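You operate a simulated robot arm through the tools that you are given. There is no shell and no other tool.

Carry out the task below with a simulated robot arm. There is one attempt and no reset: what you move stays moved.

JOB
Tighten the frame, zero the counter, set firm tension and wind 6 metres.
Fine: one press of the key.

Only the result counts: the job must be done as asked and must still hold three seconds after the hand-in. Knocking over, shifting, dropping, spilling or breaking anything else fails it.

ROBOT AND FRAMES
A 7-joint arm with a two-finger parallel gripper, fixed in place. Base frame: the origin is at the foot of the arm, x ahead of it, y to its left, z up; the work surface is at about z = 740. Lengths are in mm, angles in degrees, forces in N, time in s.
With the tool pointing down near the work surface it reaches from about 320 to 740 mm from the base axis. Its first joint turns from -115.0 to 115.0 degrees. Payload 3.91 kg.
Tool frame: the origin (TCP) lies between the finger pads and is the grasp point; the fingertips stand 30 mm ahead of it; z points along the fingers, y is the line along which they close. Largest opening 110 mm; finger width 20, thickness 10; the body of the gripper, 48 by 112 mm, starts 55 mm behind the TCP.
Orientation is that of the tool frame in the base frame, as a unit quaternion [x, y, z, w]. With the fingers straight down and closing along the base's y, the tool's x points along the base's -x, its y along +y and its z along -z.

CONTROLS
- The arm moves only by the tool arm_command. Its argument "targets" is a list of rows, each a list of 7 numbers: the shift along the base's x, y, z in units of 150 mm (1.0 is 150 mm), then the turn, a rotation vector about the base's x, y, z in units of 60 degrees (1.0 is 60 degrees), then the closure, from 0 (fully open) to 1 (shut). In form: [[dx, dy, dz, rx, ry, rz, fingers], ...]. A call has 1 to 20 rows; each row is the pose to reach, as a shift and turn from the pose commanded when the call began. A call with a number of a shift or a turn outside -1 to 1 is refused whole. A row lasts 0.2 s, in which the tool goes at most 50 mm and 8.6 degrees; a call with a longer step from one row to the next is refused whole, and so is a gripper value outside its range. Where a pose cannot be reached the arm comes as near as it can. A force on the tool above 40 N (or 10 N above the force at the start of the call, whichever is more), or a blocked arm, ends the call early, and 0.2 s more pass. Each finger travels about 108 mm/s and halts on what it meets, pressing with about 42 N; the grip force reading is that of the motor and also rises with nothing between the fingers. The clock runs only during rows and for 0.2 s after the last one: add rows that repeat a pose to give the fingers time. It gives the time, the measured TCP pose, the force on the tool (base axes), the opening and the grip force at its end, in the units of the frame above (readings bear some noise), with the torque about the TCP (base axes, N m) and any sound that the robot's microphone picked up.
- Cameras (640 x 400 px; columns grow to the right, rows downward): "scene" is fixed at [47.8, 501.3, 1501.8]; the picture's right is [-0.93, 0.37, 0.00], its down [-0.20, -0.50, -0.85] and it looks along [-0.32, -0.78, 0.53] (base axes); focal length 214 px, centre (320, 200). "wrist" rides on the gripper at [72, 17, -103] in the tool frame; the picture's right is [-0.23, 0.97, 0.00], its down [-0.76, -0.18, -0.62] and it looks along [-0.61, -0.14, 0.78] (tool axes); focal length 222 px, centre (320, 200). There is no depth. A picture from a camera that has moved, and an enlarged one, comes with that camera's place and axes in the base frame and with its lens.
- capture(camera): a new picture of that camera. The clock stands still meanwhile.
- slide_trunk(by): slides the trunk up (or, below 0, down) by that many mm; the arm rides with it, the base frame stays. It gives what a move gives, with no picture.
- close_up(camera, box): a new picture of the part [left, top, right, bottom] of that camera's present view, enlarged. The clock stands still meanwhile.
- finish_job(): hands the job in; it is judged then, once.

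Places have to be worked out from the pictures, the camera data and where the tool is seen. Open the gripper and draw the arm clear of the work before you hand the job in, unless the task says otherwise.

The tools are called after ">>>" as a command line: name --pt "numbers of a row" for each row, then --argument value for the rest, lists and objects as JSON in quotes. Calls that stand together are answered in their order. arm_command: Moves the arm, as the interface text tells. Its arguments: {"type":"object","properties":{"targets":{"type":"array","items":{"type":"array","items":{"type":"number"}}}},"required":["targets"]} The other tools are called the same way: slide_trunk (by) slides the trunk up or down; capture (camera) takes a picture; close_up (camera, box) takes an enlarged picture of a part of a camera's view; finish_job () hands the job in.

At the start:

```text
t: 0.0
ee_pos: [388.6, 237.5, 1400.7]
ee_rot: [0.0, 1.0, 0.0, 0.001]
wrist_force: [0.5, -0.4, -0.5]
ft_torque: [-0.01, 0.01, -0.03]
gripper_width: 110.0
finger_force: 0.0
trunk travel left (down, up): [-700.0, 290.0]
```

scene: 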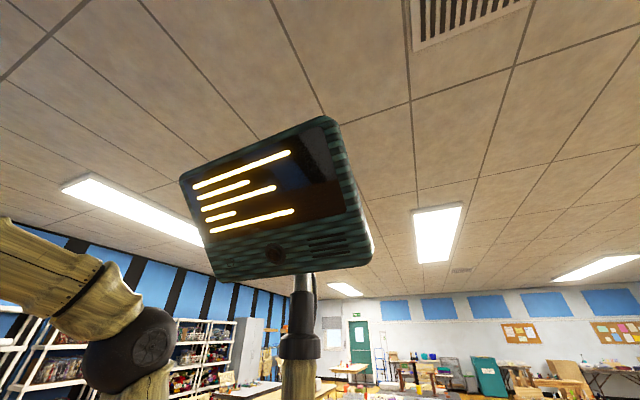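
wrist: 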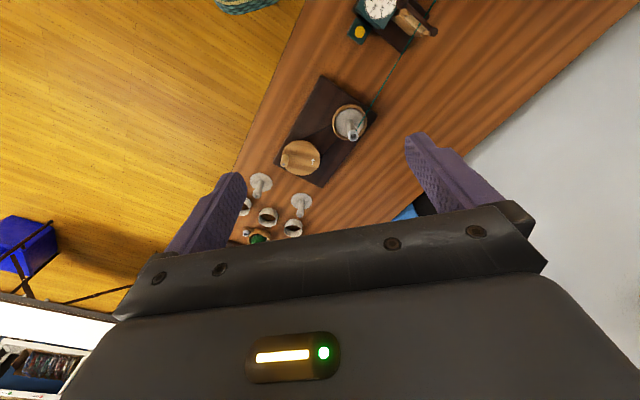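

The wrist view shows a table with a wooden block (reel/bobbin), a counter dial and some other items; the scene camera looks up at the ceiling and the robot's head. I enlarge the relevant parts of the wrist view.

>>> close_up --camera "wrist" --box '[320, 0, 480, 100]'

>>> close_up --camera "wrist" --box '[240, 60, 400, 160]'

>>> close_up --camera "wrist" --box '[220, 150, 380, 250]'

>>> close_up --camera "scene" --box '[160, 100, 400, 300]'

```text
4.00 times, centred on (400, 50) of wrist
camera zoom: at [317.4, 253.7, 1504.2], right [0.23, 0.97, 0.0], down [0.76, -0.18, 0.62], along [0.61, -0.14, -0.78], focal length 888 px, centre (0, 800)
```

zoom: 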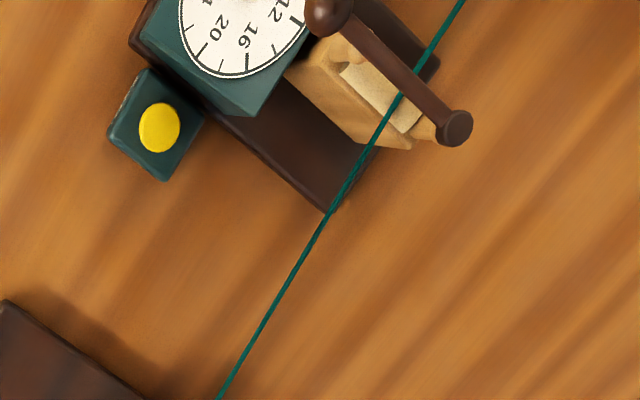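

```text
4.00 times, centred on (320, 110) of wrist
camera zoom: at [317.4, 253.7, 1504.2], right [0.23, 0.97, 0.0], down [0.76, -0.18, 0.62], along [0.61, -0.14, -0.78], focal length 888 px, centre (320, 560)
```

zoom: 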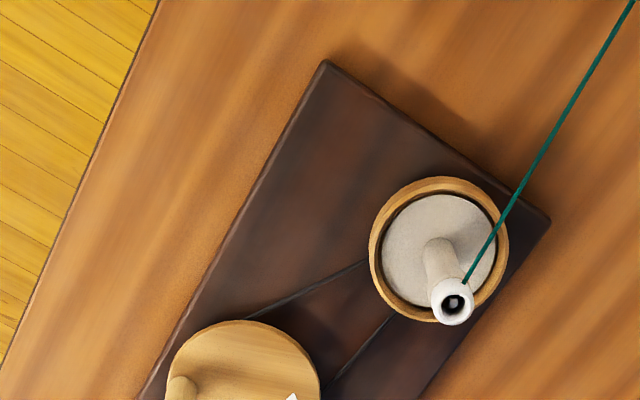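

```text
4.00 times, centred on (300, 200) of wrist
camera zoom: at [317.4, 253.7, 1504.2], right [0.23, 0.97, 0.0], down [0.76, -0.18, 0.62], along [0.61, -0.14, -0.78], focal length 888 px, centre (400, 200)
```

zoom: 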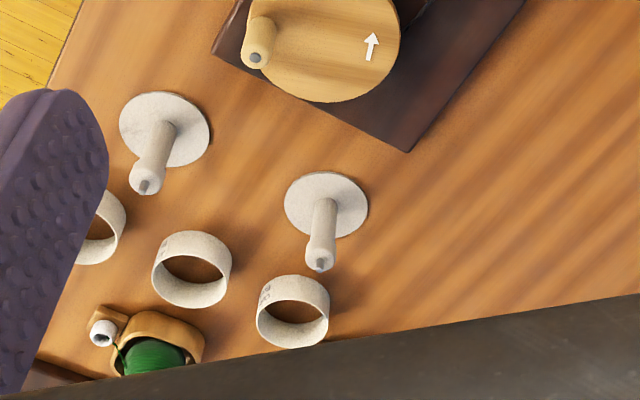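

```text
2.00 times, centred on (280, 200) of scene
camera zoom: at [47.8, 501.3, 1501.8], right [-0.93, 0.37, 0.0], down [-0.2, -0.5, -0.85], along [-0.32, -0.78, 0.53], focal length 429 px, centre (400, 200)
```

zoom: 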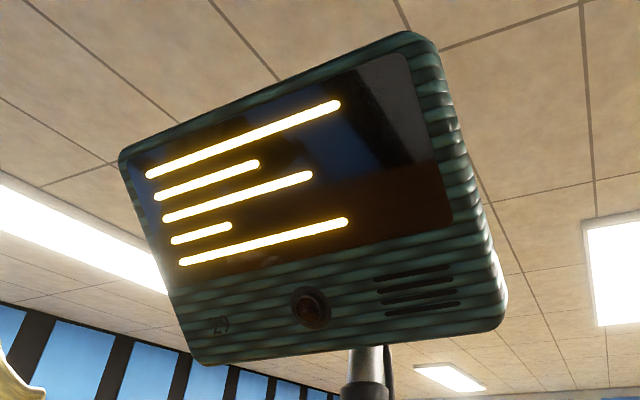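

I see a hand-crank winder (disc with arrow and handle, belt to a spindle), a thread running towards a counter box with a yellow button, and a dark lever on a wooden block. I move towards +y and tilt the tool so the camera looks straight down, to see the rest of the bench.

>>> arm_command --pt "0 0.2 0 0 0.12 0 0" --pt "0 0.4 0 0 0.24 0 0" --pt "0 0.6 0 0 0.36 0 0" --pt "0 0.8 0 0 0.48 0 0" --pt "0 1 0 0 0.6 0 0" --pt "0 1 0 0 0.63 0 0"

>>> capture --camera "wrist"

>>> capture --camera "scene"

```text
t: 1.4
ee_pos: [329.2, 303.2, 1374.0]
ee_rot: [0.004, 0.973, 0.013, -0.231]
wrist_force: [0.3, 0.6, -0.1]
ft_torque: [0.01, 0.01, 0.0]
gripper_width: 110.0
finger_force: 0.0
out of reach, approached as far as the arm can: row 2, 3, 4, 5, 6
trunk travel left (down, up): [-700.0, 290.0]
```

```text
taken
camera wrist: at [311.4, 317.2, 1499.0], right [0.22, 0.97, -0.08], down [0.96, -0.2, 0.21], along [0.19, -0.12, -0.97], focal length 222 px, centre (320, 200)
```

wrist: 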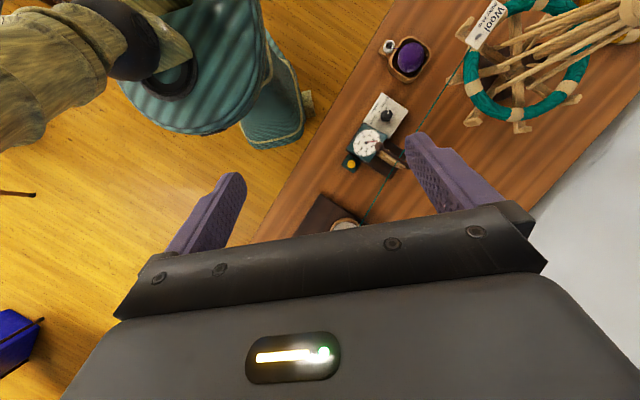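

```text
taken
```

scene: 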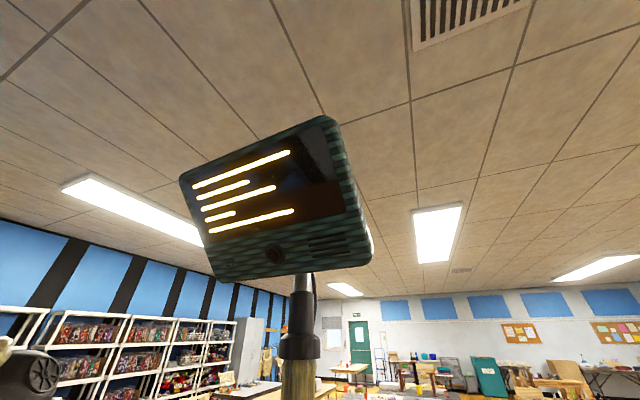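

A yarn swift holding a skein of wool lies at the upper right: that should be the frame. I zoom in on the counter area and the swift.

>>> close_up --camera "wrist" --box '[440, 0, 640, 140]'

>>> close_up --camera "wrist" --box '[330, 30, 450, 110]'

>>> close_up --camera "wrist" --box '[325, 80, 445, 180]'

```text
2.86 times, centred on (540, 70) of wrist
camera zoom: at [311.4, 317.2, 1499.0], right [0.22, 0.97, -0.08], down [0.96, -0.2, 0.21], along [0.19, -0.12, -0.97], focal length 635 px, centre (-309, 571)
```

zoom: 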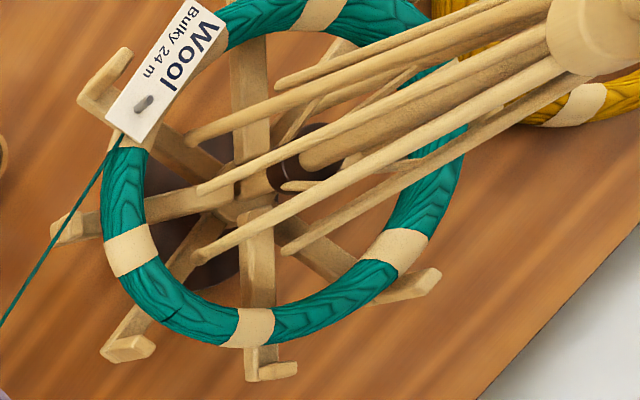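

```text
5.00 times, centred on (390, 70) of wrist
camera zoom: at [311.4, 317.2, 1499.0], right [0.22, 0.97, -0.08], down [0.96, -0.2, 0.21], along [0.19, -0.12, -0.97], focal length 1111 px, centre (-30, 850)
```

zoom: 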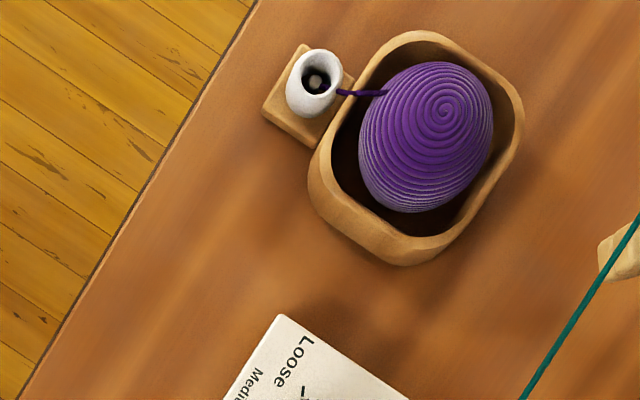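

```text
4.00 times, centred on (385, 130) of wrist
camera zoom: at [311.4, 317.2, 1499.0], right [0.22, 0.97, -0.08], down [0.96, -0.2, 0.21], along [0.19, -0.12, -0.97], focal length 888 px, centre (60, 480)
```

zoom: 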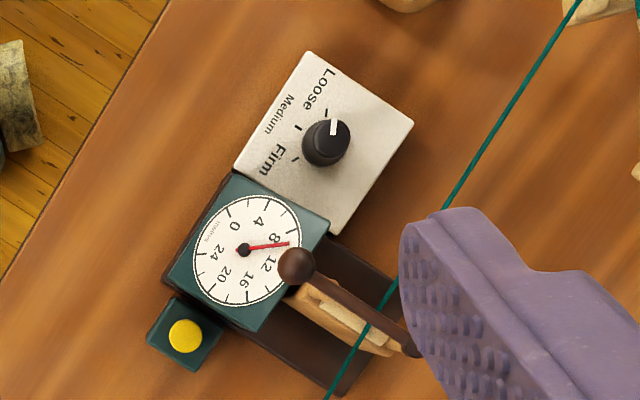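

The tension plate has a knob (Loose/Medium/Firm), the counter dial reads about 9, a yellow button sits below it, and the swift (vertical shaft near x≈180, y≈840) holds "Wool Bulky 24 m". I lower the trunk 250 mm to get into better reach and resolution.

>>> slide_trunk --by -250

>>> capture --camera "wrist"

>>> capture --camera "scene"

```text
t: 4.0
ee_pos: [330.8, 303.1, 1124.4]
ee_rot: [0.004, 0.973, 0.013, -0.229]
wrist_force: [0.4, 0.6, 1.0]
ft_torque: [-0.03, 0.03, 0.0]
gripper_width: 110.1
finger_force: 0.1
trunk travel left (down, up): [-450.0, 540.0]
```

```text
taken
camera wrist: at [310.8, 317.1, 1249.3], right [0.22, 0.97, -0.08], down [0.96, -0.2, 0.21], along [0.19, -0.12, -0.97], focal length 222 px, centre (320, 200)
```

wrist: 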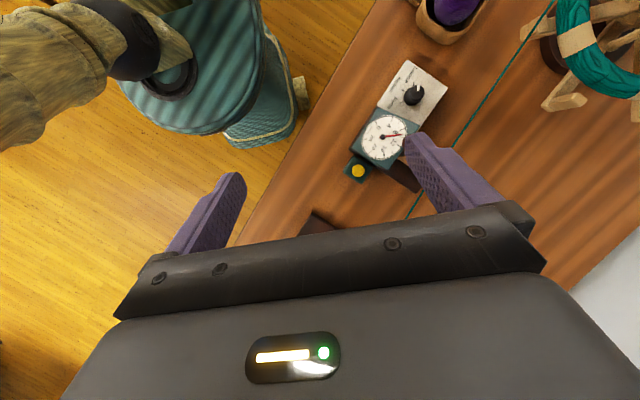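

```text
taken
```

scene: 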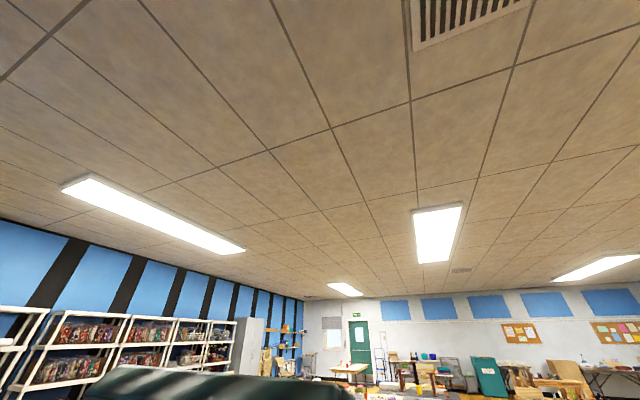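

I enlarge the counter, knob and button from this nearer viewpoint.

>>> close_up --camera "wrist" --box '[335, 50, 455, 195]'

>>> close_up --camera "wrist" --box '[520, 0, 640, 120]'

>>> close_up --camera "wrist" --box '[350, 105, 410, 165]'

```text
2.76 times, centred on (395, 122) of wrist
camera zoom: at [310.8, 317.1, 1249.3], right [0.22, 0.97, -0.08], down [0.96, -0.2, 0.21], along [0.19, -0.12, -0.97], focal length 613 px, centre (113, 414)
```

zoom: 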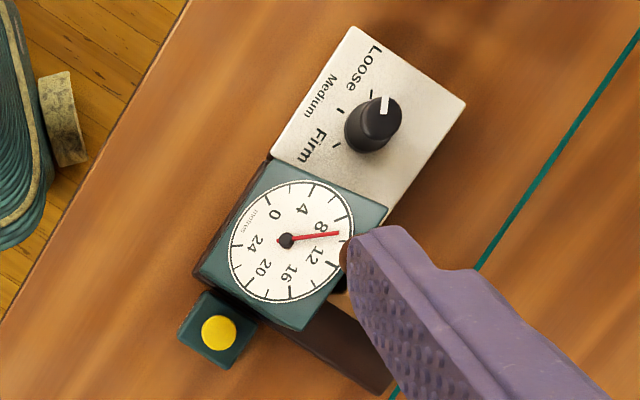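

```text
3.33 times, centred on (580, 60) of wrist
camera zoom: at [310.8, 317.1, 1249.3], right [0.22, 0.97, -0.08], down [0.96, -0.2, 0.21], along [0.19, -0.12, -0.97], focal length 740 px, centre (-547, 667)
```

zoom: 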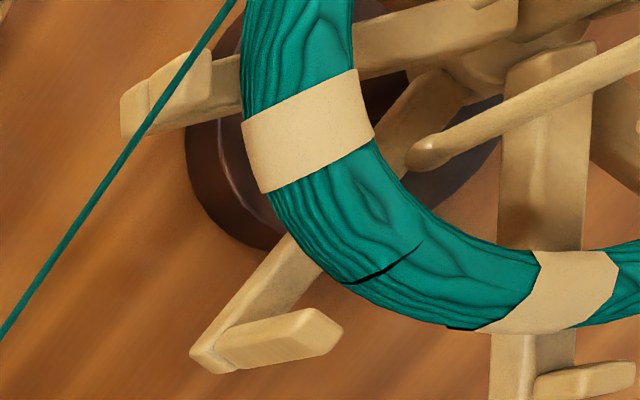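

```text
6.67 times, centred on (380, 135) of wrist
camera zoom: at [310.8, 317.1, 1249.3], right [0.22, 0.97, -0.08], down [0.96, -0.2, 0.21], along [0.19, -0.12, -0.97], focal length 1481 px, centre (-80, 633)
```

zoom: 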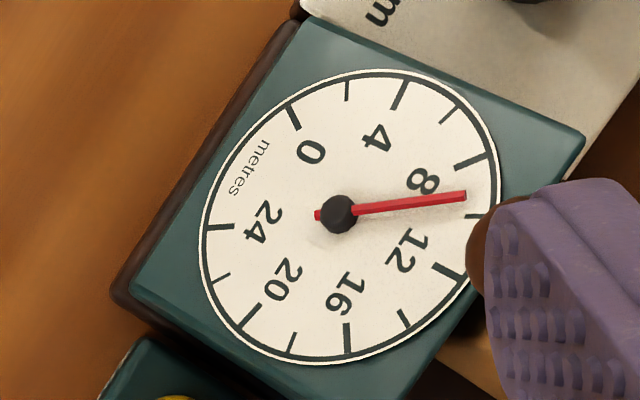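

The counter reads about 9 m, and the pointer of the tension knob is at Loose. I undo the tilt so that I can turn the tool and look towards the swift.

>>> arm_command --pt "0 -0.2 0 0 -0.12 0 0" --pt "0 -0.4 0 0 -0.24 0 0" --pt "0 -0.6 0 0 -0.36 0 0" --pt "0 -0.8 0 0 -0.48 0 0" --pt "0 -1 0 0 -0.6 0 0" --pt "0 -1 0 0 -0.63 0 0"

```text
t: 5.4
ee_pos: [336.5, 148.7, 1117.2]
ee_rot: [0.005, 0.996, 0.017, 0.085]
wrist_force: [-0.3, 0.6, -0.8]
ft_torque: [0.02, 0.01, -0.03]
gripper_width: 110.0
finger_force: 0.1
trunk travel left (down, up): [-450.0, 540.0]
```

The tool is now 10° past vertical the other way. I yaw it by -60° while levelling it.

>>> arm_command --pt "0 0.1 0 0 0 -0.14 0" --pt "0 0.2 0 0 0 -0.28 0" --pt "0 0.3 0 0 0 -0.42 0" --pt "0 0.4 0 0 0 -0.56 0" --pt "0 0.5 0 0 0 -0.7 0" --pt "0 0.6 0 0 0 -0.84 0" --pt "0 0.6 0 0 0 -0.96 0" --pt "0 0.6 0 0 0 -1 0"

>>> capture --camera "wrist"

```text
t: 7.2
ee_pos: [329.1, 244.9, 1124.3]
ee_rot: [0.497, 0.862, -0.038, 0.093]
wrist_force: [-0.1, 0.0, -0.1]
ft_torque: [0.02, 0.02, 0.02]
gripper_width: 109.9
finger_force: 0.0
trunk travel left (down, up): [-450.0, 540.0]
```

```text
taken
camera wrist: at [296.3, 329.7, 1211.9], right [0.95, 0.3, 0.07], down [0.14, -0.64, 0.76], along [0.27, -0.71, -0.65], focal length 222 px, centre (320, 200)
```

wrist: 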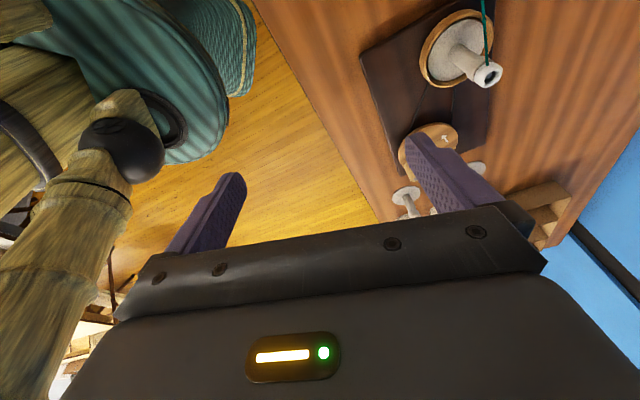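

The yaw works; now I tip the tool up so the camera sits above the gripper and looks along +y to the swift.

>>> arm_command --pt "0 0.06 0 0.11375 0.0304 -0.0574 0" --pt "0 0.12 0 0.2275 0.0608 -0.1148 0" --pt "0 0.18 0 0.341 0.091 -0.172 0" --pt "0 0.24 0 0.455 0.1215 -0.2295 0" --pt "0 0.3 0 0.569 0.152 -0.287 0" --pt "0 0.36 0 0.6825 0.182 -0.344 0" --pt "0 0.42 0 0.796 0.2126 -0.4016 0" --pt "0 0.48 0 0.91 0.243 -0.459 0"

>>> capture --camera "wrist"

```text
t: 9.0
ee_pos: [330.0, 316.0, 1123.6]
ee_rot: [0.659, 0.649, 0.278, -0.259]
wrist_force: [0.8, -0.9, -0.4]
ft_torque: [-0.01, -0.01, 0.0]
gripper_width: 110.0
finger_force: 0.0
trunk travel left (down, up): [-450.0, 540.0]
```

```text
taken
camera wrist: at [344.5, 293.5, 1248.6], right [0.97, -0.18, -0.14], down [-0.2, -0.98, -0.1], along [-0.12, 0.12, -0.99], focal length 222 px, centre (320, 200)
```

wrist: 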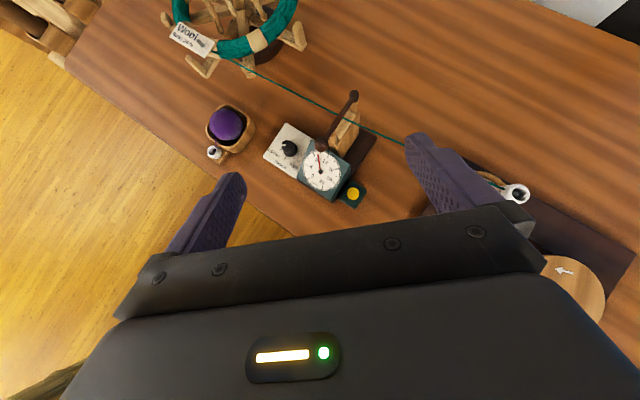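

Good view of the bench from above. I enlarge the counter area, and then tip the tool further to see the swift.

>>> close_up --camera "wrist" --box '[250, 80, 390, 220]'

>>> arm_command --pt "0 0 0 0.14 0 0 0" --pt "0 0 0 0.28 0 0 0" --pt "0 0 0 0.42 0 0 0" --pt "0 0 0 0.56 0 0 0" --pt "0 0 0 0.667 0 0 0"

>>> capture --camera "wrist"

```text
2.86 times, centred on (320, 150) of wrist
camera zoom: at [344.5, 293.5, 1248.6], right [0.97, -0.18, -0.14], down [-0.2, -0.98, -0.1], along [-0.12, 0.12, -0.99], focal length 635 px, centre (320, 343)
```

zoom: 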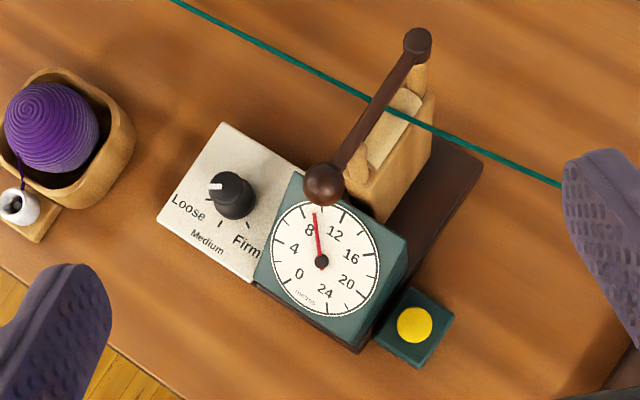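

```text
t: 10.2
ee_pos: [330.2, 315.4, 1123.9]
ee_rot: [0.53, 0.515, 0.484, -0.469]
wrist_force: [0.6, 0.4, -1.3]
ft_torque: [-0.02, -0.03, 0.0]
gripper_width: 109.8
finger_force: 0.1
trunk travel left (down, up): [-450.0, 540.0]
```

```text
taken
camera wrist: at [343.4, 218.1, 1206.3], right [0.97, -0.05, -0.22], down [-0.2, -0.69, -0.7], along [-0.12, 0.73, -0.68], focal length 222 px, centre (320, 200)
```

wrist: 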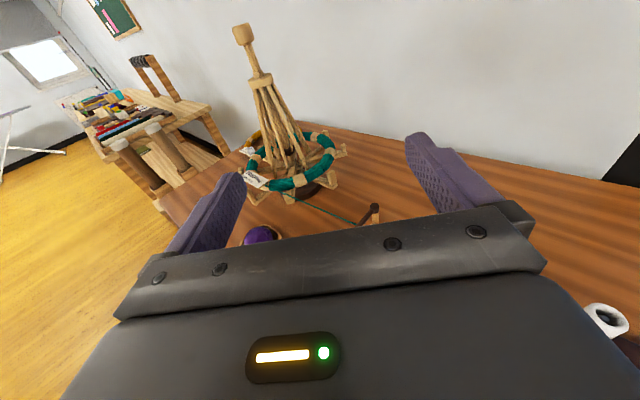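

The swift is visible: a post with a top knob, a sliding hub with ribs down to the arms. I enlarge it.

>>> close_up --camera "wrist" --box '[210, 10, 360, 220]'

>>> close_up --camera "wrist" --box '[330, 190, 400, 235]'

>>> close_up --camera "wrist" --box '[230, 120, 350, 210]'

```text
1.90 times, centred on (285, 115) of wrist
camera zoom: at [343.4, 218.1, 1206.3], right [0.97, -0.05, -0.22], down [-0.2, -0.69, -0.7], along [-0.12, 0.73, -0.68], focal length 423 px, centre (387, 362)
```

zoom: 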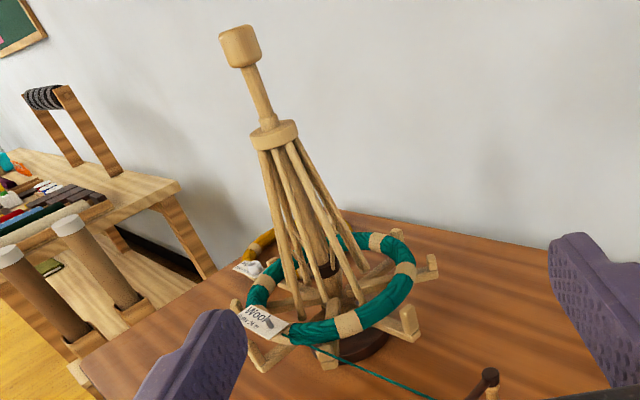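

```text
8.89 times, centred on (365, 212) of wrist
camera zoom: at [343.4, 218.1, 1206.3], right [0.97, -0.05, -0.22], down [-0.2, -0.69, -0.7], along [-0.12, 0.73, -0.68], focal length 1974 px, centre (-80, 89)
```

zoom: 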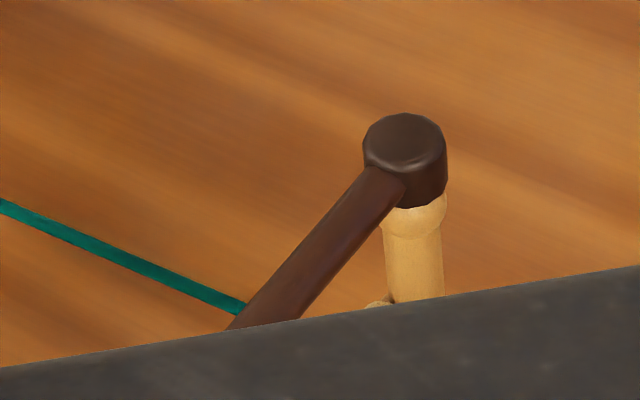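

```text
4.44 times, centred on (290, 165) of wrist
camera zoom: at [343.4, 218.1, 1206.3], right [0.97, -0.05, -0.22], down [-0.2, -0.69, -0.7], along [-0.12, 0.73, -0.68], focal length 987 px, centre (453, 356)
```

zoom: 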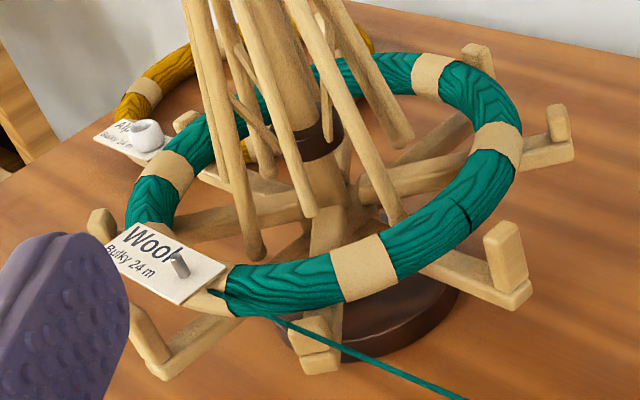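

By triangulation the swift post stands at about (207, 791), its sliding collar at z≈1080 and top knob at z≈1176. I move the (now horizontal) tool nearer for a close look.

>>> arm_command --pt "-0.15 0.2 0 0 0 0 0" --pt "-0.3 0.4 0 0 0 0 0" --pt "-0.45 0.6 0 0 0 0 0" --pt "-0.6 0.8 0 0 0 0 0" --pt "-0.7 1.0 0 0 0 0 0"

>>> capture --camera "wrist"

```text
t: 11.4
ee_pos: [224.1, 466.3, 1126.6]
ee_rot: [0.53, 0.515, 0.483, -0.469]
wrist_force: [1.2, -0.5, 0.9]
ft_torque: [0.04, 0.0, -0.01]
gripper_width: 110.0
finger_force: 0.1
trunk travel left (down, up): [-450.0, 540.0]
```

```text
taken
camera wrist: at [238.6, 368.8, 1208.0], right [0.97, -0.05, -0.23], down [-0.2, -0.69, -0.7], along [-0.12, 0.73, -0.68], focal length 222 px, centre (320, 200)
```

wrist: 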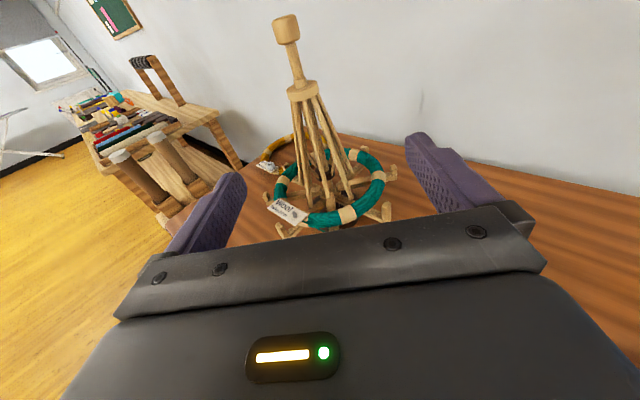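

Enlarging the swift.

>>> close_up --camera "wrist" --box '[250, 0, 410, 130]'

>>> close_up --camera "wrist" --box '[260, 110, 410, 240]'

```text
3.08 times, centred on (330, 65) of wrist
camera zoom: at [238.6, 368.8, 1208.0], right [0.97, -0.05, -0.23], down [-0.2, -0.69, -0.7], along [-0.12, 0.73, -0.68], focal length 684 px, centre (289, 615)
```

zoom: 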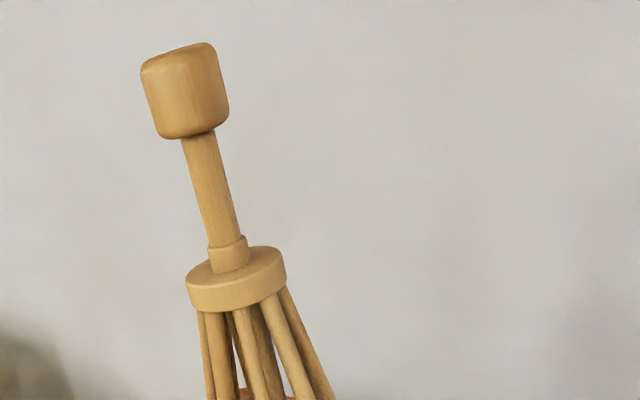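

```text
3.08 times, centred on (335, 175) of wrist
camera zoom: at [238.6, 368.8, 1208.0], right [0.97, -0.05, -0.23], down [-0.2, -0.69, -0.7], along [-0.12, 0.73, -0.68], focal length 684 px, centre (274, 277)
```

zoom: 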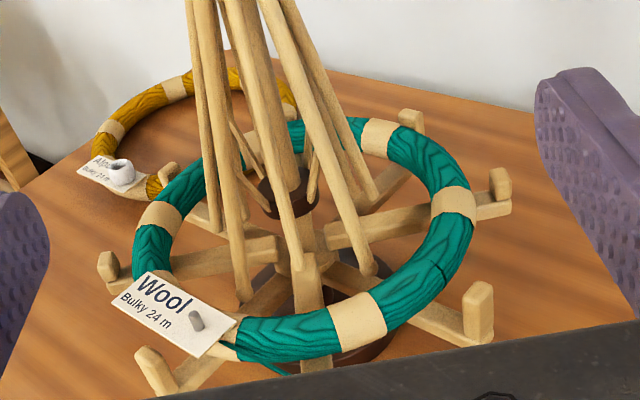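

The collar (≈57 mm wide, top at z≈1090) slides on a thin rod (≈16 mm) under the top knob, with short stretchers on the ribs: pushing it down should spread the ribs to the skein. I approach along +y with open fingers at z≈1127, levelling the tool.

>>> arm_command --pt "-0.03 0.2 0 0.04 0 0 0" --pt "-0.06 0.4 0 0.088 0 0 0" --pt "-0.09 0.6 0 0.088 0 0 0" --pt "-0.113 0.8 0 0.088 0 0 0" --pt "-0.113 1.0 0 0.088 0 0 0"

>>> capture --camera "wrist"

```text
t: 12.6
ee_pos: [207.5, 616.7, 1122.8]
ee_rot: [0.508, 0.493, 0.506, -0.492]
wrist_force: [-0.7, 0.3, 0.4]
ft_torque: [-0.01, 0.01, -0.04]
gripper_width: 110.1
finger_force: 0.0
trunk travel left (down, up): [-450.0, 540.0]
```

```text
taken
camera wrist: at [221.8, 512.7, 1195.7], right [0.97, -0.03, -0.23], down [-0.2, -0.62, -0.76], along [-0.12, 0.78, -0.61], focal length 222 px, centre (320, 200)
```

wrist: 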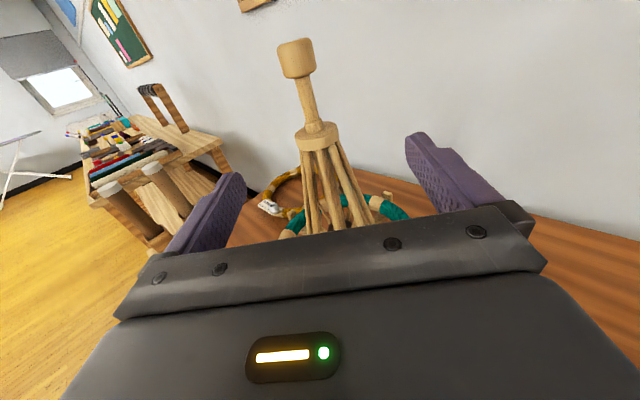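

The collar stays centred at x≈203; depth estimates range between 765 and 835 mm, so I approach in steps.

>>> arm_command --pt "-0.02 0.2 0 0 0 0 0" --pt "-0.02 0.4 0 0 0 0 0" --pt "-0.02 0.6 0 0 0 0 0" --pt "-0.02 0.7 0 0 0 0 0"

>>> capture --camera "wrist"

```text
t: 13.6
ee_pos: [202.7, 722.1, 1124.9]
ee_rot: [0.507, 0.493, 0.507, -0.493]
wrist_force: [0.2, -0.1, 0.3]
ft_torque: [-0.02, -0.02, 0.01]
gripper_width: 110.1
finger_force: 0.1
trunk travel left (down, up): [-450.0, 540.0]
```

```text
taken
camera wrist: at [217.2, 617.3, 1197.5], right [0.97, -0.03, -0.23], down [-0.2, -0.62, -0.76], along [-0.12, 0.78, -0.61], focal length 222 px, centre (320, 200)
```

wrist: 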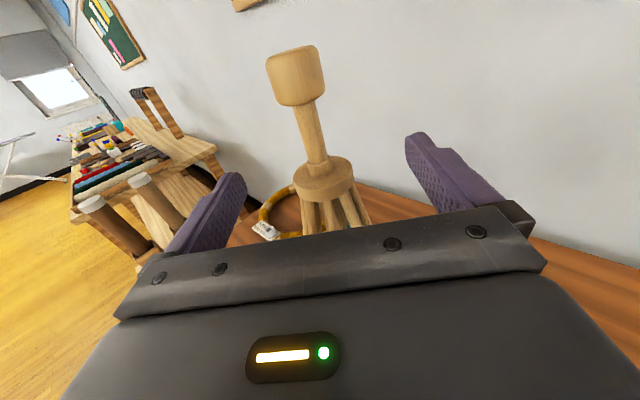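

With a clean baseline the post comes out at (201, 790), collar top z≈1093. I advance so the rod is between the pads.

>>> arm_command --pt "-0.01 0.2 0 0 0 0 0" --pt "-0.01 0.4 0 0 0 0 0" --pt "-0.01 0.453 0 0 0 0 0"

>>> capture --camera "wrist"

```text
t: 14.4
ee_pos: [203.2, 790.0, 1125.2]
ee_rot: [0.507, 0.494, 0.506, -0.493]
wrist_force: [-0.1, 0.2, -0.3]
ft_torque: [0.01, 0.0, -0.01]
gripper_width: 110.2
finger_force: 0.1
trunk travel left (down, up): [-450.0, 540.0]
```

```text
taken
camera wrist: at [216.8, 685.6, 1197.9], right [0.97, -0.03, -0.23], down [-0.2, -0.62, -0.76], along [-0.12, 0.78, -0.61], focal length 222 px, centre (320, 200)
```

wrist: 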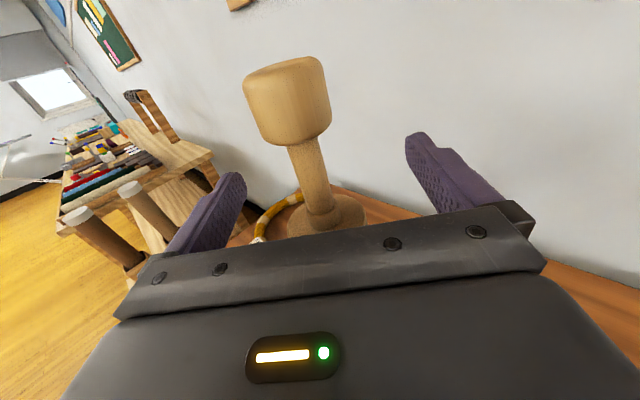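

The rod is centred between the pads. I close to about 30 mm opening (clear of the rod, over the collar) and start lowering slowly.

>>> arm_command --pt "0 0 0 0 0 0 0.3" --pt "0 0 0 0 0 0 0.6" --pt "0 0 0 0 0 0 0.73" --pt "0 0 0 0 0 0 0.73" --pt "0 0 -0.05 0 0 0 0.73" --pt "0 0 -0.1 0 0 0 0.73" --pt "0 0 -0.13 0 0 0 0.73" --pt "0 0 -0.16 0 0 0 0.73"

>>> capture --camera "wrist"

```text
t: 16.2
ee_pos: [201.6, 787.6, 1110.3]
ee_rot: [0.503, 0.491, 0.509, -0.497]
wrist_force: [1.9, 11.6, 31.7]
ft_torque: [0.61, 0.39, -0.05]
gripper_width: 28.8
finger_force: 0.0
trunk travel left (down, up): [-450.0, 540.0]
```

```text
taken
camera wrist: at [215.6, 681.0, 1180.6], right [0.97, -0.02, -0.23], down [-0.19, -0.61, -0.77], along [-0.12, 0.79, -0.6], focal length 222 px, centre (320, 200)
```

wrist: 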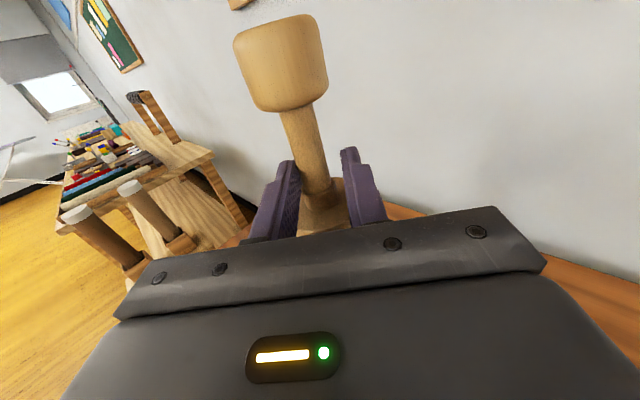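

Contact with ~32 N upward and little motion so far. I look closely at the rod and collar before pushing harder.

>>> close_up --camera "wrist" --box '[230, 80, 400, 240]'

```text
2.50 times, centred on (315, 160) of wrist
camera zoom: at [215.6, 681.0, 1180.6], right [0.97, -0.02, -0.23], down [-0.19, -0.61, -0.77], along [-0.12, 0.79, -0.6], focal length 555 px, centre (332, 300)
```

zoom: 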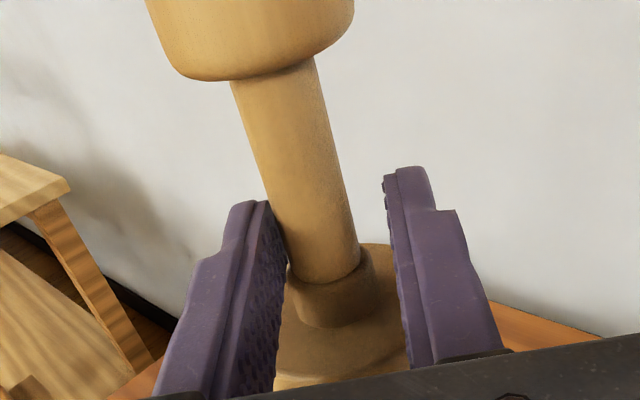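

The collar did not budge at 32 N, and the rod looks thinner than the inner post, so the knob with its rod may be the moving part. I release, open, rise to knob height (z≈1171) and grip the knob.

>>> arm_command --pt "0 0.015 0.0 0 0 0 0.73" --pt "0 0.015 0.1 0 0 0 0.73" --pt "0 0.015 0.16 0 0 0 0.4" --pt "0 0.015 0.16 0 0 0 0.1" --pt "0 0.015 0.16 0 0 0 0" --pt "0 0.015 0.3 0 0 0 0" --pt "0 0.015 0.467 0 0 0 0"

>>> capture --camera "wrist"

```text
t: 17.8
ee_pos: [202.3, 790.7, 1169.2]
ee_rot: [0.509, 0.493, 0.507, -0.491]
wrist_force: [0.0, 0.4, 1.0]
ft_torque: [-0.03, 0.03, 0.0]
gripper_width: 110.0
finger_force: 0.0
trunk travel left (down, up): [-450.0, 540.0]
```

```text
taken
camera wrist: at [216.4, 686.8, 1242.4], right [0.97, -0.03, -0.23], down [-0.2, -0.62, -0.76], along [-0.12, 0.78, -0.61], focal length 222 px, centre (320, 200)
```

wrist: 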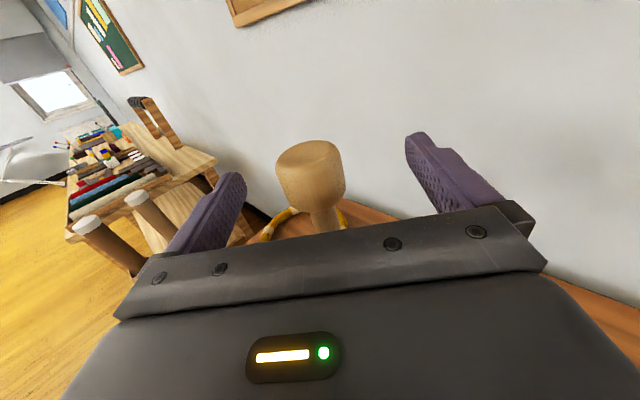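

The knob centre is at about (200, 790, 1178). I shift slightly, grip it and push down gently in small steps.

>>> arm_command --pt "-0.013 0 0.04 0 0 0 0.3" --pt "-0.013 0 0.04 0 0 0 0.6" --pt "-0.013 0 0.04 0 0 0 0.75" --pt "-0.013 0 0.04 0 0 0 0.85" --pt "-0.013 0 0.04 0 0 0 0.85"

>>> capture --camera "wrist"

```text
t: 19.0
ee_pos: [197.3, 790.7, 1176.7]
ee_rot: [0.507, 0.494, 0.505, -0.494]
wrist_force: [-8.8, -0.5, -0.7]
ft_torque: [-0.08, 0.31, 0.15]
gripper_width: 39.2
finger_force: 45.0
trunk travel left (down, up): [-450.0, 540.0]
```

```text
taken
camera wrist: at [211.9, 687.1, 1249.8], right [0.97, -0.03, -0.23], down [-0.19, -0.62, -0.76], along [-0.12, 0.78, -0.61], focal length 222 px, centre (320, 200)
```

wrist: 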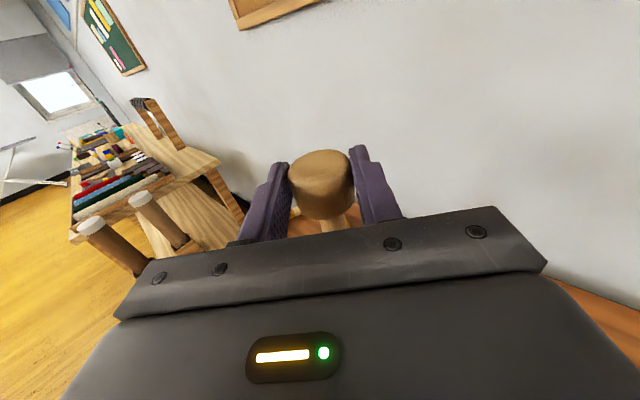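

Gripped at 39 mm. Now I push down in small steps, relaxing the sideways force.

>>> arm_command --pt "-0.02 0 0 0 0 0 0.85" --pt "-0.02 0 -0.02 0 0 0 0.85" --pt "-0.02 0 -0.04 0 0 0 0.85" --pt "-0.02 0 -0.06 0 0 0 0.85"

```text
t: 20.0
ee_pos: [198.5, 791.7, 1165.9]
ee_rot: [0.508, 0.493, 0.507, -0.492]
wrist_force: [-4.3, 7.7, 2.3]
ft_torque: [0.81, -0.02, 0.08]
gripper_width: 39.6
finger_force: 44.9
trunk travel left (down, up): [-450.0, 540.0]
```

It moved down 10 mm with almost no vertical force; I check whether the knob came along.

>>> capture --camera "wrist"

```text
taken
camera wrist: at [211.6, 687.1, 1239.2], right [0.97, -0.03, -0.23], down [-0.19, -0.62, -0.76], along [-0.12, 0.78, -0.61], focal length 222 px, centre (320, 200)
```

wrist: 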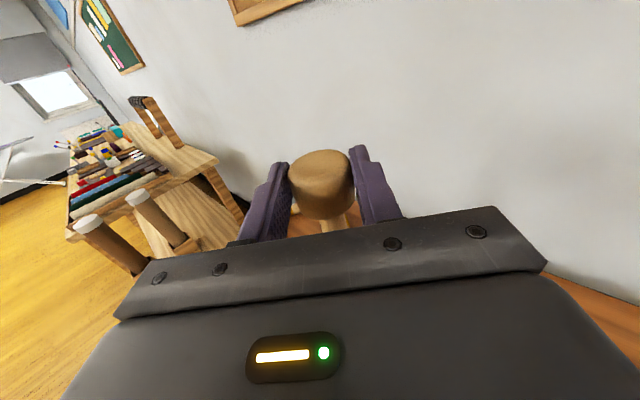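

The knob travels with the hand, so it is a plunger. I continue down slowly and watch the force.

>>> arm_command --pt "0 0 -0.03 0 0 0 0.85" --pt "0 0 -0.06 0 0 0 0.85" --pt "0 0 -0.09 0 0 0 0.85" --pt "0 0 -0.12 0 0 0 0.85" --pt "0 0 -0.15 0 0 0 0.85"

>>> capture --camera "wrist"

```text
t: 21.2
ee_pos: [197.6, 787.3, 1152.2]
ee_rot: [0.505, 0.491, 0.51, -0.494]
wrist_force: [2.9, 7.4, 36.2]
ft_torque: [0.7, -0.05, -0.01]
gripper_width: 39.5
finger_force: 45.4
trunk travel left (down, up): [-450.0, 540.0]
```

```text
taken
camera wrist: at [211.1, 682.1, 1224.2], right [0.97, -0.03, -0.23], down [-0.2, -0.61, -0.77], along [-0.12, 0.79, -0.6], focal length 222 px, centre (320, 200)
```

wrist: 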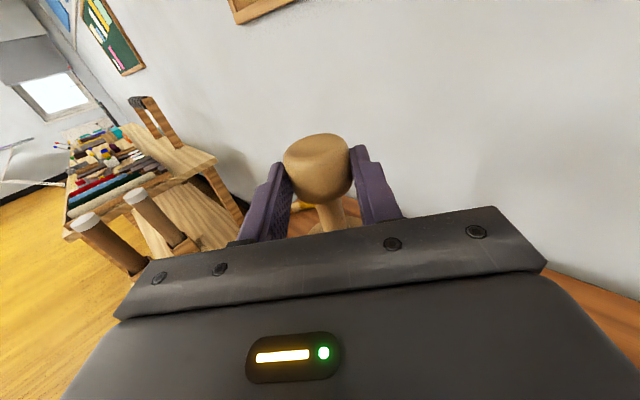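

Now 36 N with the knob slipping in the grip: a stop seems reached after roughly 10 mm. I open the fingers, back off, and look at the state of the ribs.

>>> arm_command --pt "0 0.02 0.1 0 0 0 0.6" --pt "0 0.02 0.1 0 0 0 0.3" --pt "0 0.02 0.1 0 0 0 0" --pt "0 0.02 0.1 0 0 0 0" --pt "0 -0.3 0.2 0 0 0 0" --pt "0 -0.6 0.4 0 0 0 0" --pt "0 -0.9 0.5 0 0 0 0" --pt "0 -1 0.5 0 0 0 0"

>>> capture --camera "wrist"

>>> close_up --camera "wrist" --box '[230, 60, 400, 240]'

```text
refused: row 5 steps farther than a row can; nothing moved
```

```text
taken
camera wrist: at [211.1, 682.1, 1224.2], right [0.97, -0.03, -0.23], down [-0.2, -0.61, -0.77], along [-0.12, 0.79, -0.6], focal length 222 px, centre (320, 200)
```

wrist: 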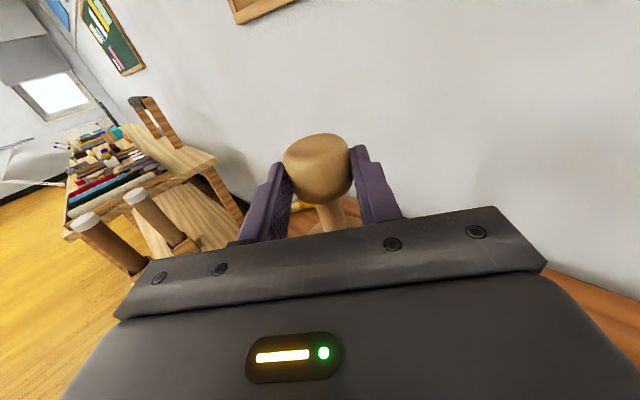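

```text
2.22 times, centred on (315, 150) of wrist
camera zoom: at [211.1, 682.1, 1224.2], right [0.97, -0.03, -0.23], down [-0.2, -0.61, -0.77], along [-0.12, 0.79, -0.6], focal length 494 px, centre (331, 311)
```

zoom: 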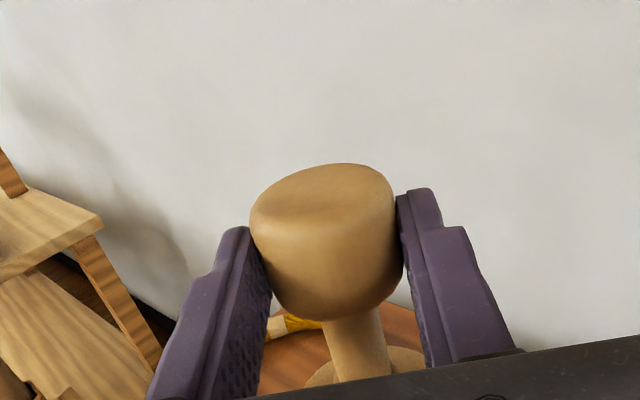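

The step was too long; I repeat with shorter steps.

>>> arm_command --pt "0 0.02 0.03 0 0 0 0.6" --pt "0 0.02 0.03 0 0 0 0.3" --pt "0 0.02 0.03 0 0 0 0" --pt "0 0.02 0.03 0 0 0 0" --pt "0 -0.2 0.1 0 0 0 0" --pt "0 -0.4 0.2 0 0 0 0" --pt "0 -0.6 0.3 0 0 0 0" --pt "0 -0.8 0.4 0 0 0 0" --pt "0 -1 0.5 0 0 0 0"

>>> capture --camera "wrist"

>>> close_up --camera "wrist" --box '[230, 60, 400, 240]'

```text
t: 23.2
ee_pos: [199.2, 641.5, 1219.8]
ee_rot: [0.508, 0.494, 0.505, -0.493]
wrist_force: [0.4, -0.6, 0.1]
ft_torque: [0.01, 0.0, 0.03]
gripper_width: 110.1
finger_force: 0.1
trunk travel left (down, up): [-450.0, 540.0]
```

```text
taken
camera wrist: at [212.0, 536.9, 1292.5], right [0.97, -0.03, -0.23], down [-0.2, -0.62, -0.76], along [-0.12, 0.78, -0.61], focal length 222 px, centre (320, 200)
```

wrist: 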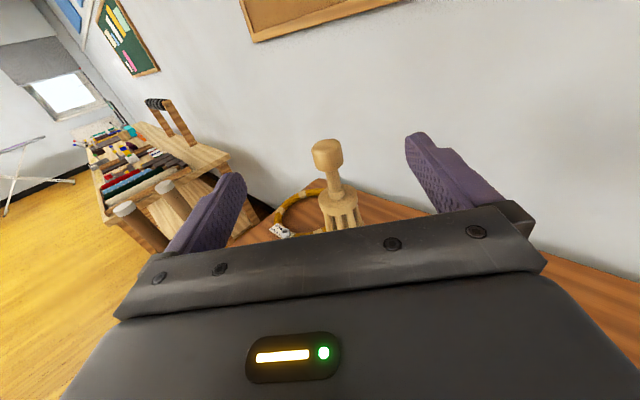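

```text
2.22 times, centred on (315, 150) of wrist
camera zoom: at [212.0, 536.9, 1292.5], right [0.97, -0.03, -0.23], down [-0.2, -0.62, -0.76], along [-0.12, 0.78, -0.61], focal length 494 px, centre (331, 311)
```

zoom: 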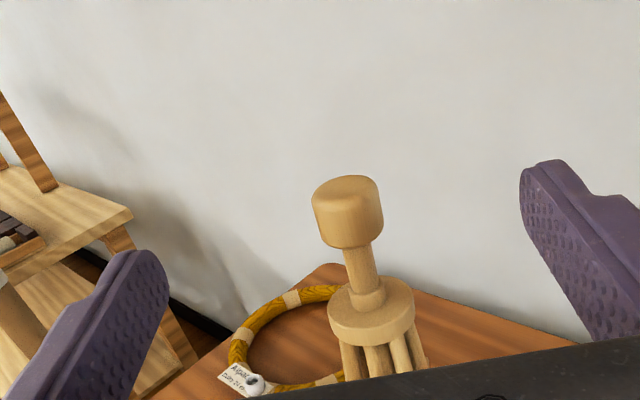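

The knob sits lower over the collar than before. I go back to the earlier viewing pose to compare the ribs.

>>> arm_command --pt "0.05 -0.25 -0.15 0 0 0 0" --pt "0.1 -0.5 -0.3 0 0 0 0" --pt "0.15 -0.75 -0.45 0 0 0 0" --pt "0.167 -1 -0.62 0 0 0 0"

>>> capture --camera "wrist"

>>> close_up --camera "wrist" --box '[260, 110, 410, 240]'

>>> close_up --camera "wrist" --box '[250, 0, 410, 130]'

```text
t: 24.2
ee_pos: [226.6, 488.0, 1126.4]
ee_rot: [0.507, 0.493, 0.506, -0.494]
wrist_force: [0.0, 0.7, -0.1]
ft_torque: [0.0, 0.02, 0.02]
gripper_width: 109.9
finger_force: 0.0
trunk travel left (down, up): [-450.0, 540.0]
```

```text
taken
camera wrist: at [240.7, 383.1, 1199.3], right [0.97, -0.03, -0.23], down [-0.2, -0.62, -0.76], along [-0.12, 0.79, -0.61], focal length 222 px, centre (320, 200)
```

wrist: 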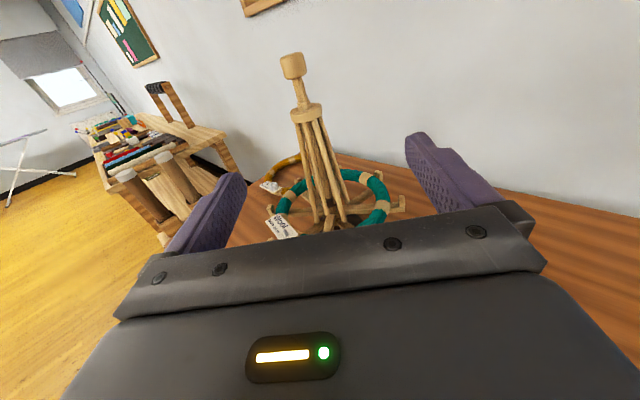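

```text
3.08 times, centred on (335, 175) of wrist
camera zoom: at [240.7, 383.1, 1199.3], right [0.97, -0.03, -0.23], down [-0.2, -0.62, -0.76], along [-0.12, 0.79, -0.61], focal length 684 px, centre (274, 277)
```

zoom: 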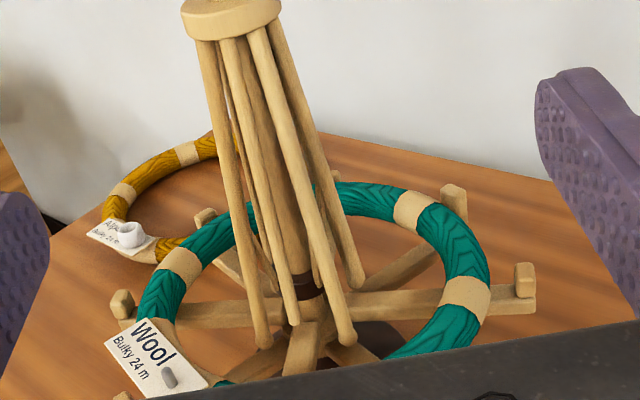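

```text
3.08 times, centred on (330, 65) of wrist
camera zoom: at [240.7, 383.1, 1199.3], right [0.97, -0.03, -0.23], down [-0.2, -0.62, -0.76], along [-0.12, 0.79, -0.61], focal length 684 px, centre (289, 615)
```

zoom: 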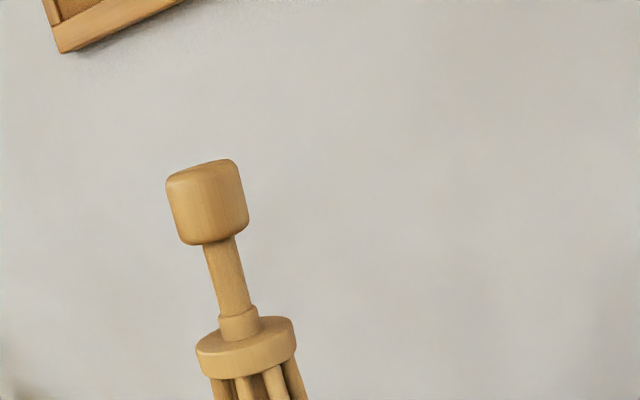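

Pushing down drew the ribs in (narrower than before), so the knob must be pulled UP to spread them and tighten. The knob is now at z≈1140–1172; I go back to grip it.

>>> arm_command --pt "-0.05 0.2 0.1 0 0 0 0" --pt "-0.1 0.45 0.2 0 0 0 0" --pt "-0.15 0.75 0.2 0 0 0 0" --pt "-0.183 1.0 0.2 0 0 0 0"

>>> arm_command --pt "0 0.3 0 0 0 0 0" --pt "0 0.6 0 0 0 0 0" --pt "0 0.9 0 0 0 0 0" --pt "0 1.0 0 0 0 0 0"

>>> capture --camera "wrist"

```text
t: 25.2
ee_pos: [196.0, 639.6, 1155.8]
ee_rot: [0.508, 0.493, 0.507, -0.492]
wrist_force: [-0.1, -1.0, 0.5]
ft_torque: [0.0, 0.01, -0.03]
gripper_width: 109.9
finger_force: 0.1
trunk travel left (down, up): [-450.0, 540.0]
```

```text
t: 26.2
ee_pos: [194.2, 788.5, 1154.8]
ee_rot: [0.507, 0.493, 0.507, -0.493]
wrist_force: [0.0, 0.0, 0.5]
ft_torque: [0.03, 0.0, 0.0]
gripper_width: 110.0
finger_force: 0.0
trunk travel left (down, up): [-450.0, 540.0]
```

```text
taken
camera wrist: at [208.8, 684.5, 1227.6], right [0.97, -0.03, -0.23], down [-0.2, -0.62, -0.76], along [-0.12, 0.78, -0.61], focal length 222 px, centre (320, 200)
```

wrist: 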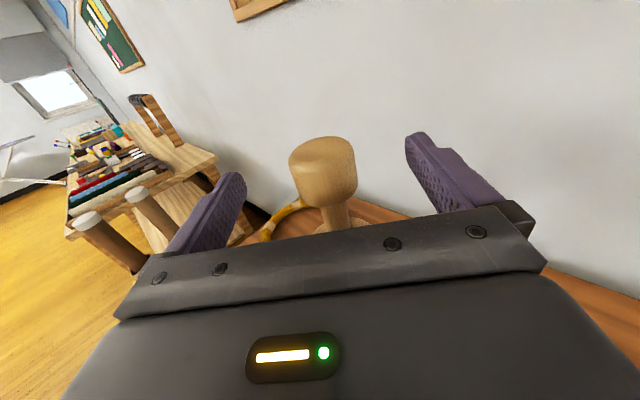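

Knob centre ≈ (199, 790, 1164). I adjust, grip it and pull up in small steps.

>>> arm_command --pt "0.03 0.01 0.05 0 0 0 0.3" --pt "0.03 0.01 0.05 0 0 0 0.6" --pt "0.03 0.01 0.05 0 0 0 0.75" --pt "0.03 0.01 0.05 0 0 0 0.85" --pt "0.03 0.01 0.05 0 0 0 0.85"

>>> arm_command --pt "0 0 0.03 0 0 0 0.85" --pt "0 0 0.06 0 0 0 0.85" --pt "0 0 0.09 0 0 0 0.85" --pt "0 0 0.12 0 0 0 0.85"

>>> capture --camera "wrist"

```text
t: 27.4
ee_pos: [196.8, 791.3, 1162.8]
ee_rot: [0.507, 0.494, 0.506, -0.493]
wrist_force: [-7.9, 0.4, -1.1]
ft_torque: [0.14, 0.03, 0.11]
gripper_width: 39.4
finger_force: 44.6
trunk travel left (down, up): [-450.0, 540.0]
```

```text
t: 28.4
ee_pos: [197.7, 791.0, 1183.5]
ee_rot: [0.507, 0.493, 0.507, -0.493]
wrist_force: [-11.3, -13.2, -1.1]
ft_torque: [-0.77, 0.25, 0.15]
gripper_width: 39.5
finger_force: 45.0
trunk travel left (down, up): [-450.0, 540.0]
```

```text
taken
camera wrist: at [211.7, 686.6, 1256.3], right [0.97, -0.03, -0.23], down [-0.19, -0.62, -0.76], along [-0.12, 0.79, -0.61], focal length 222 px, centre (320, 200)
```

wrist: 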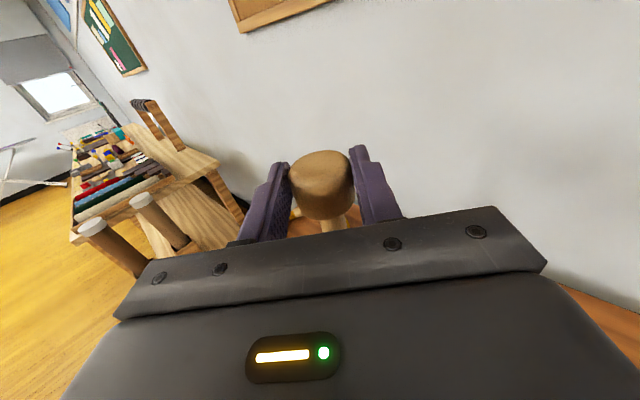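

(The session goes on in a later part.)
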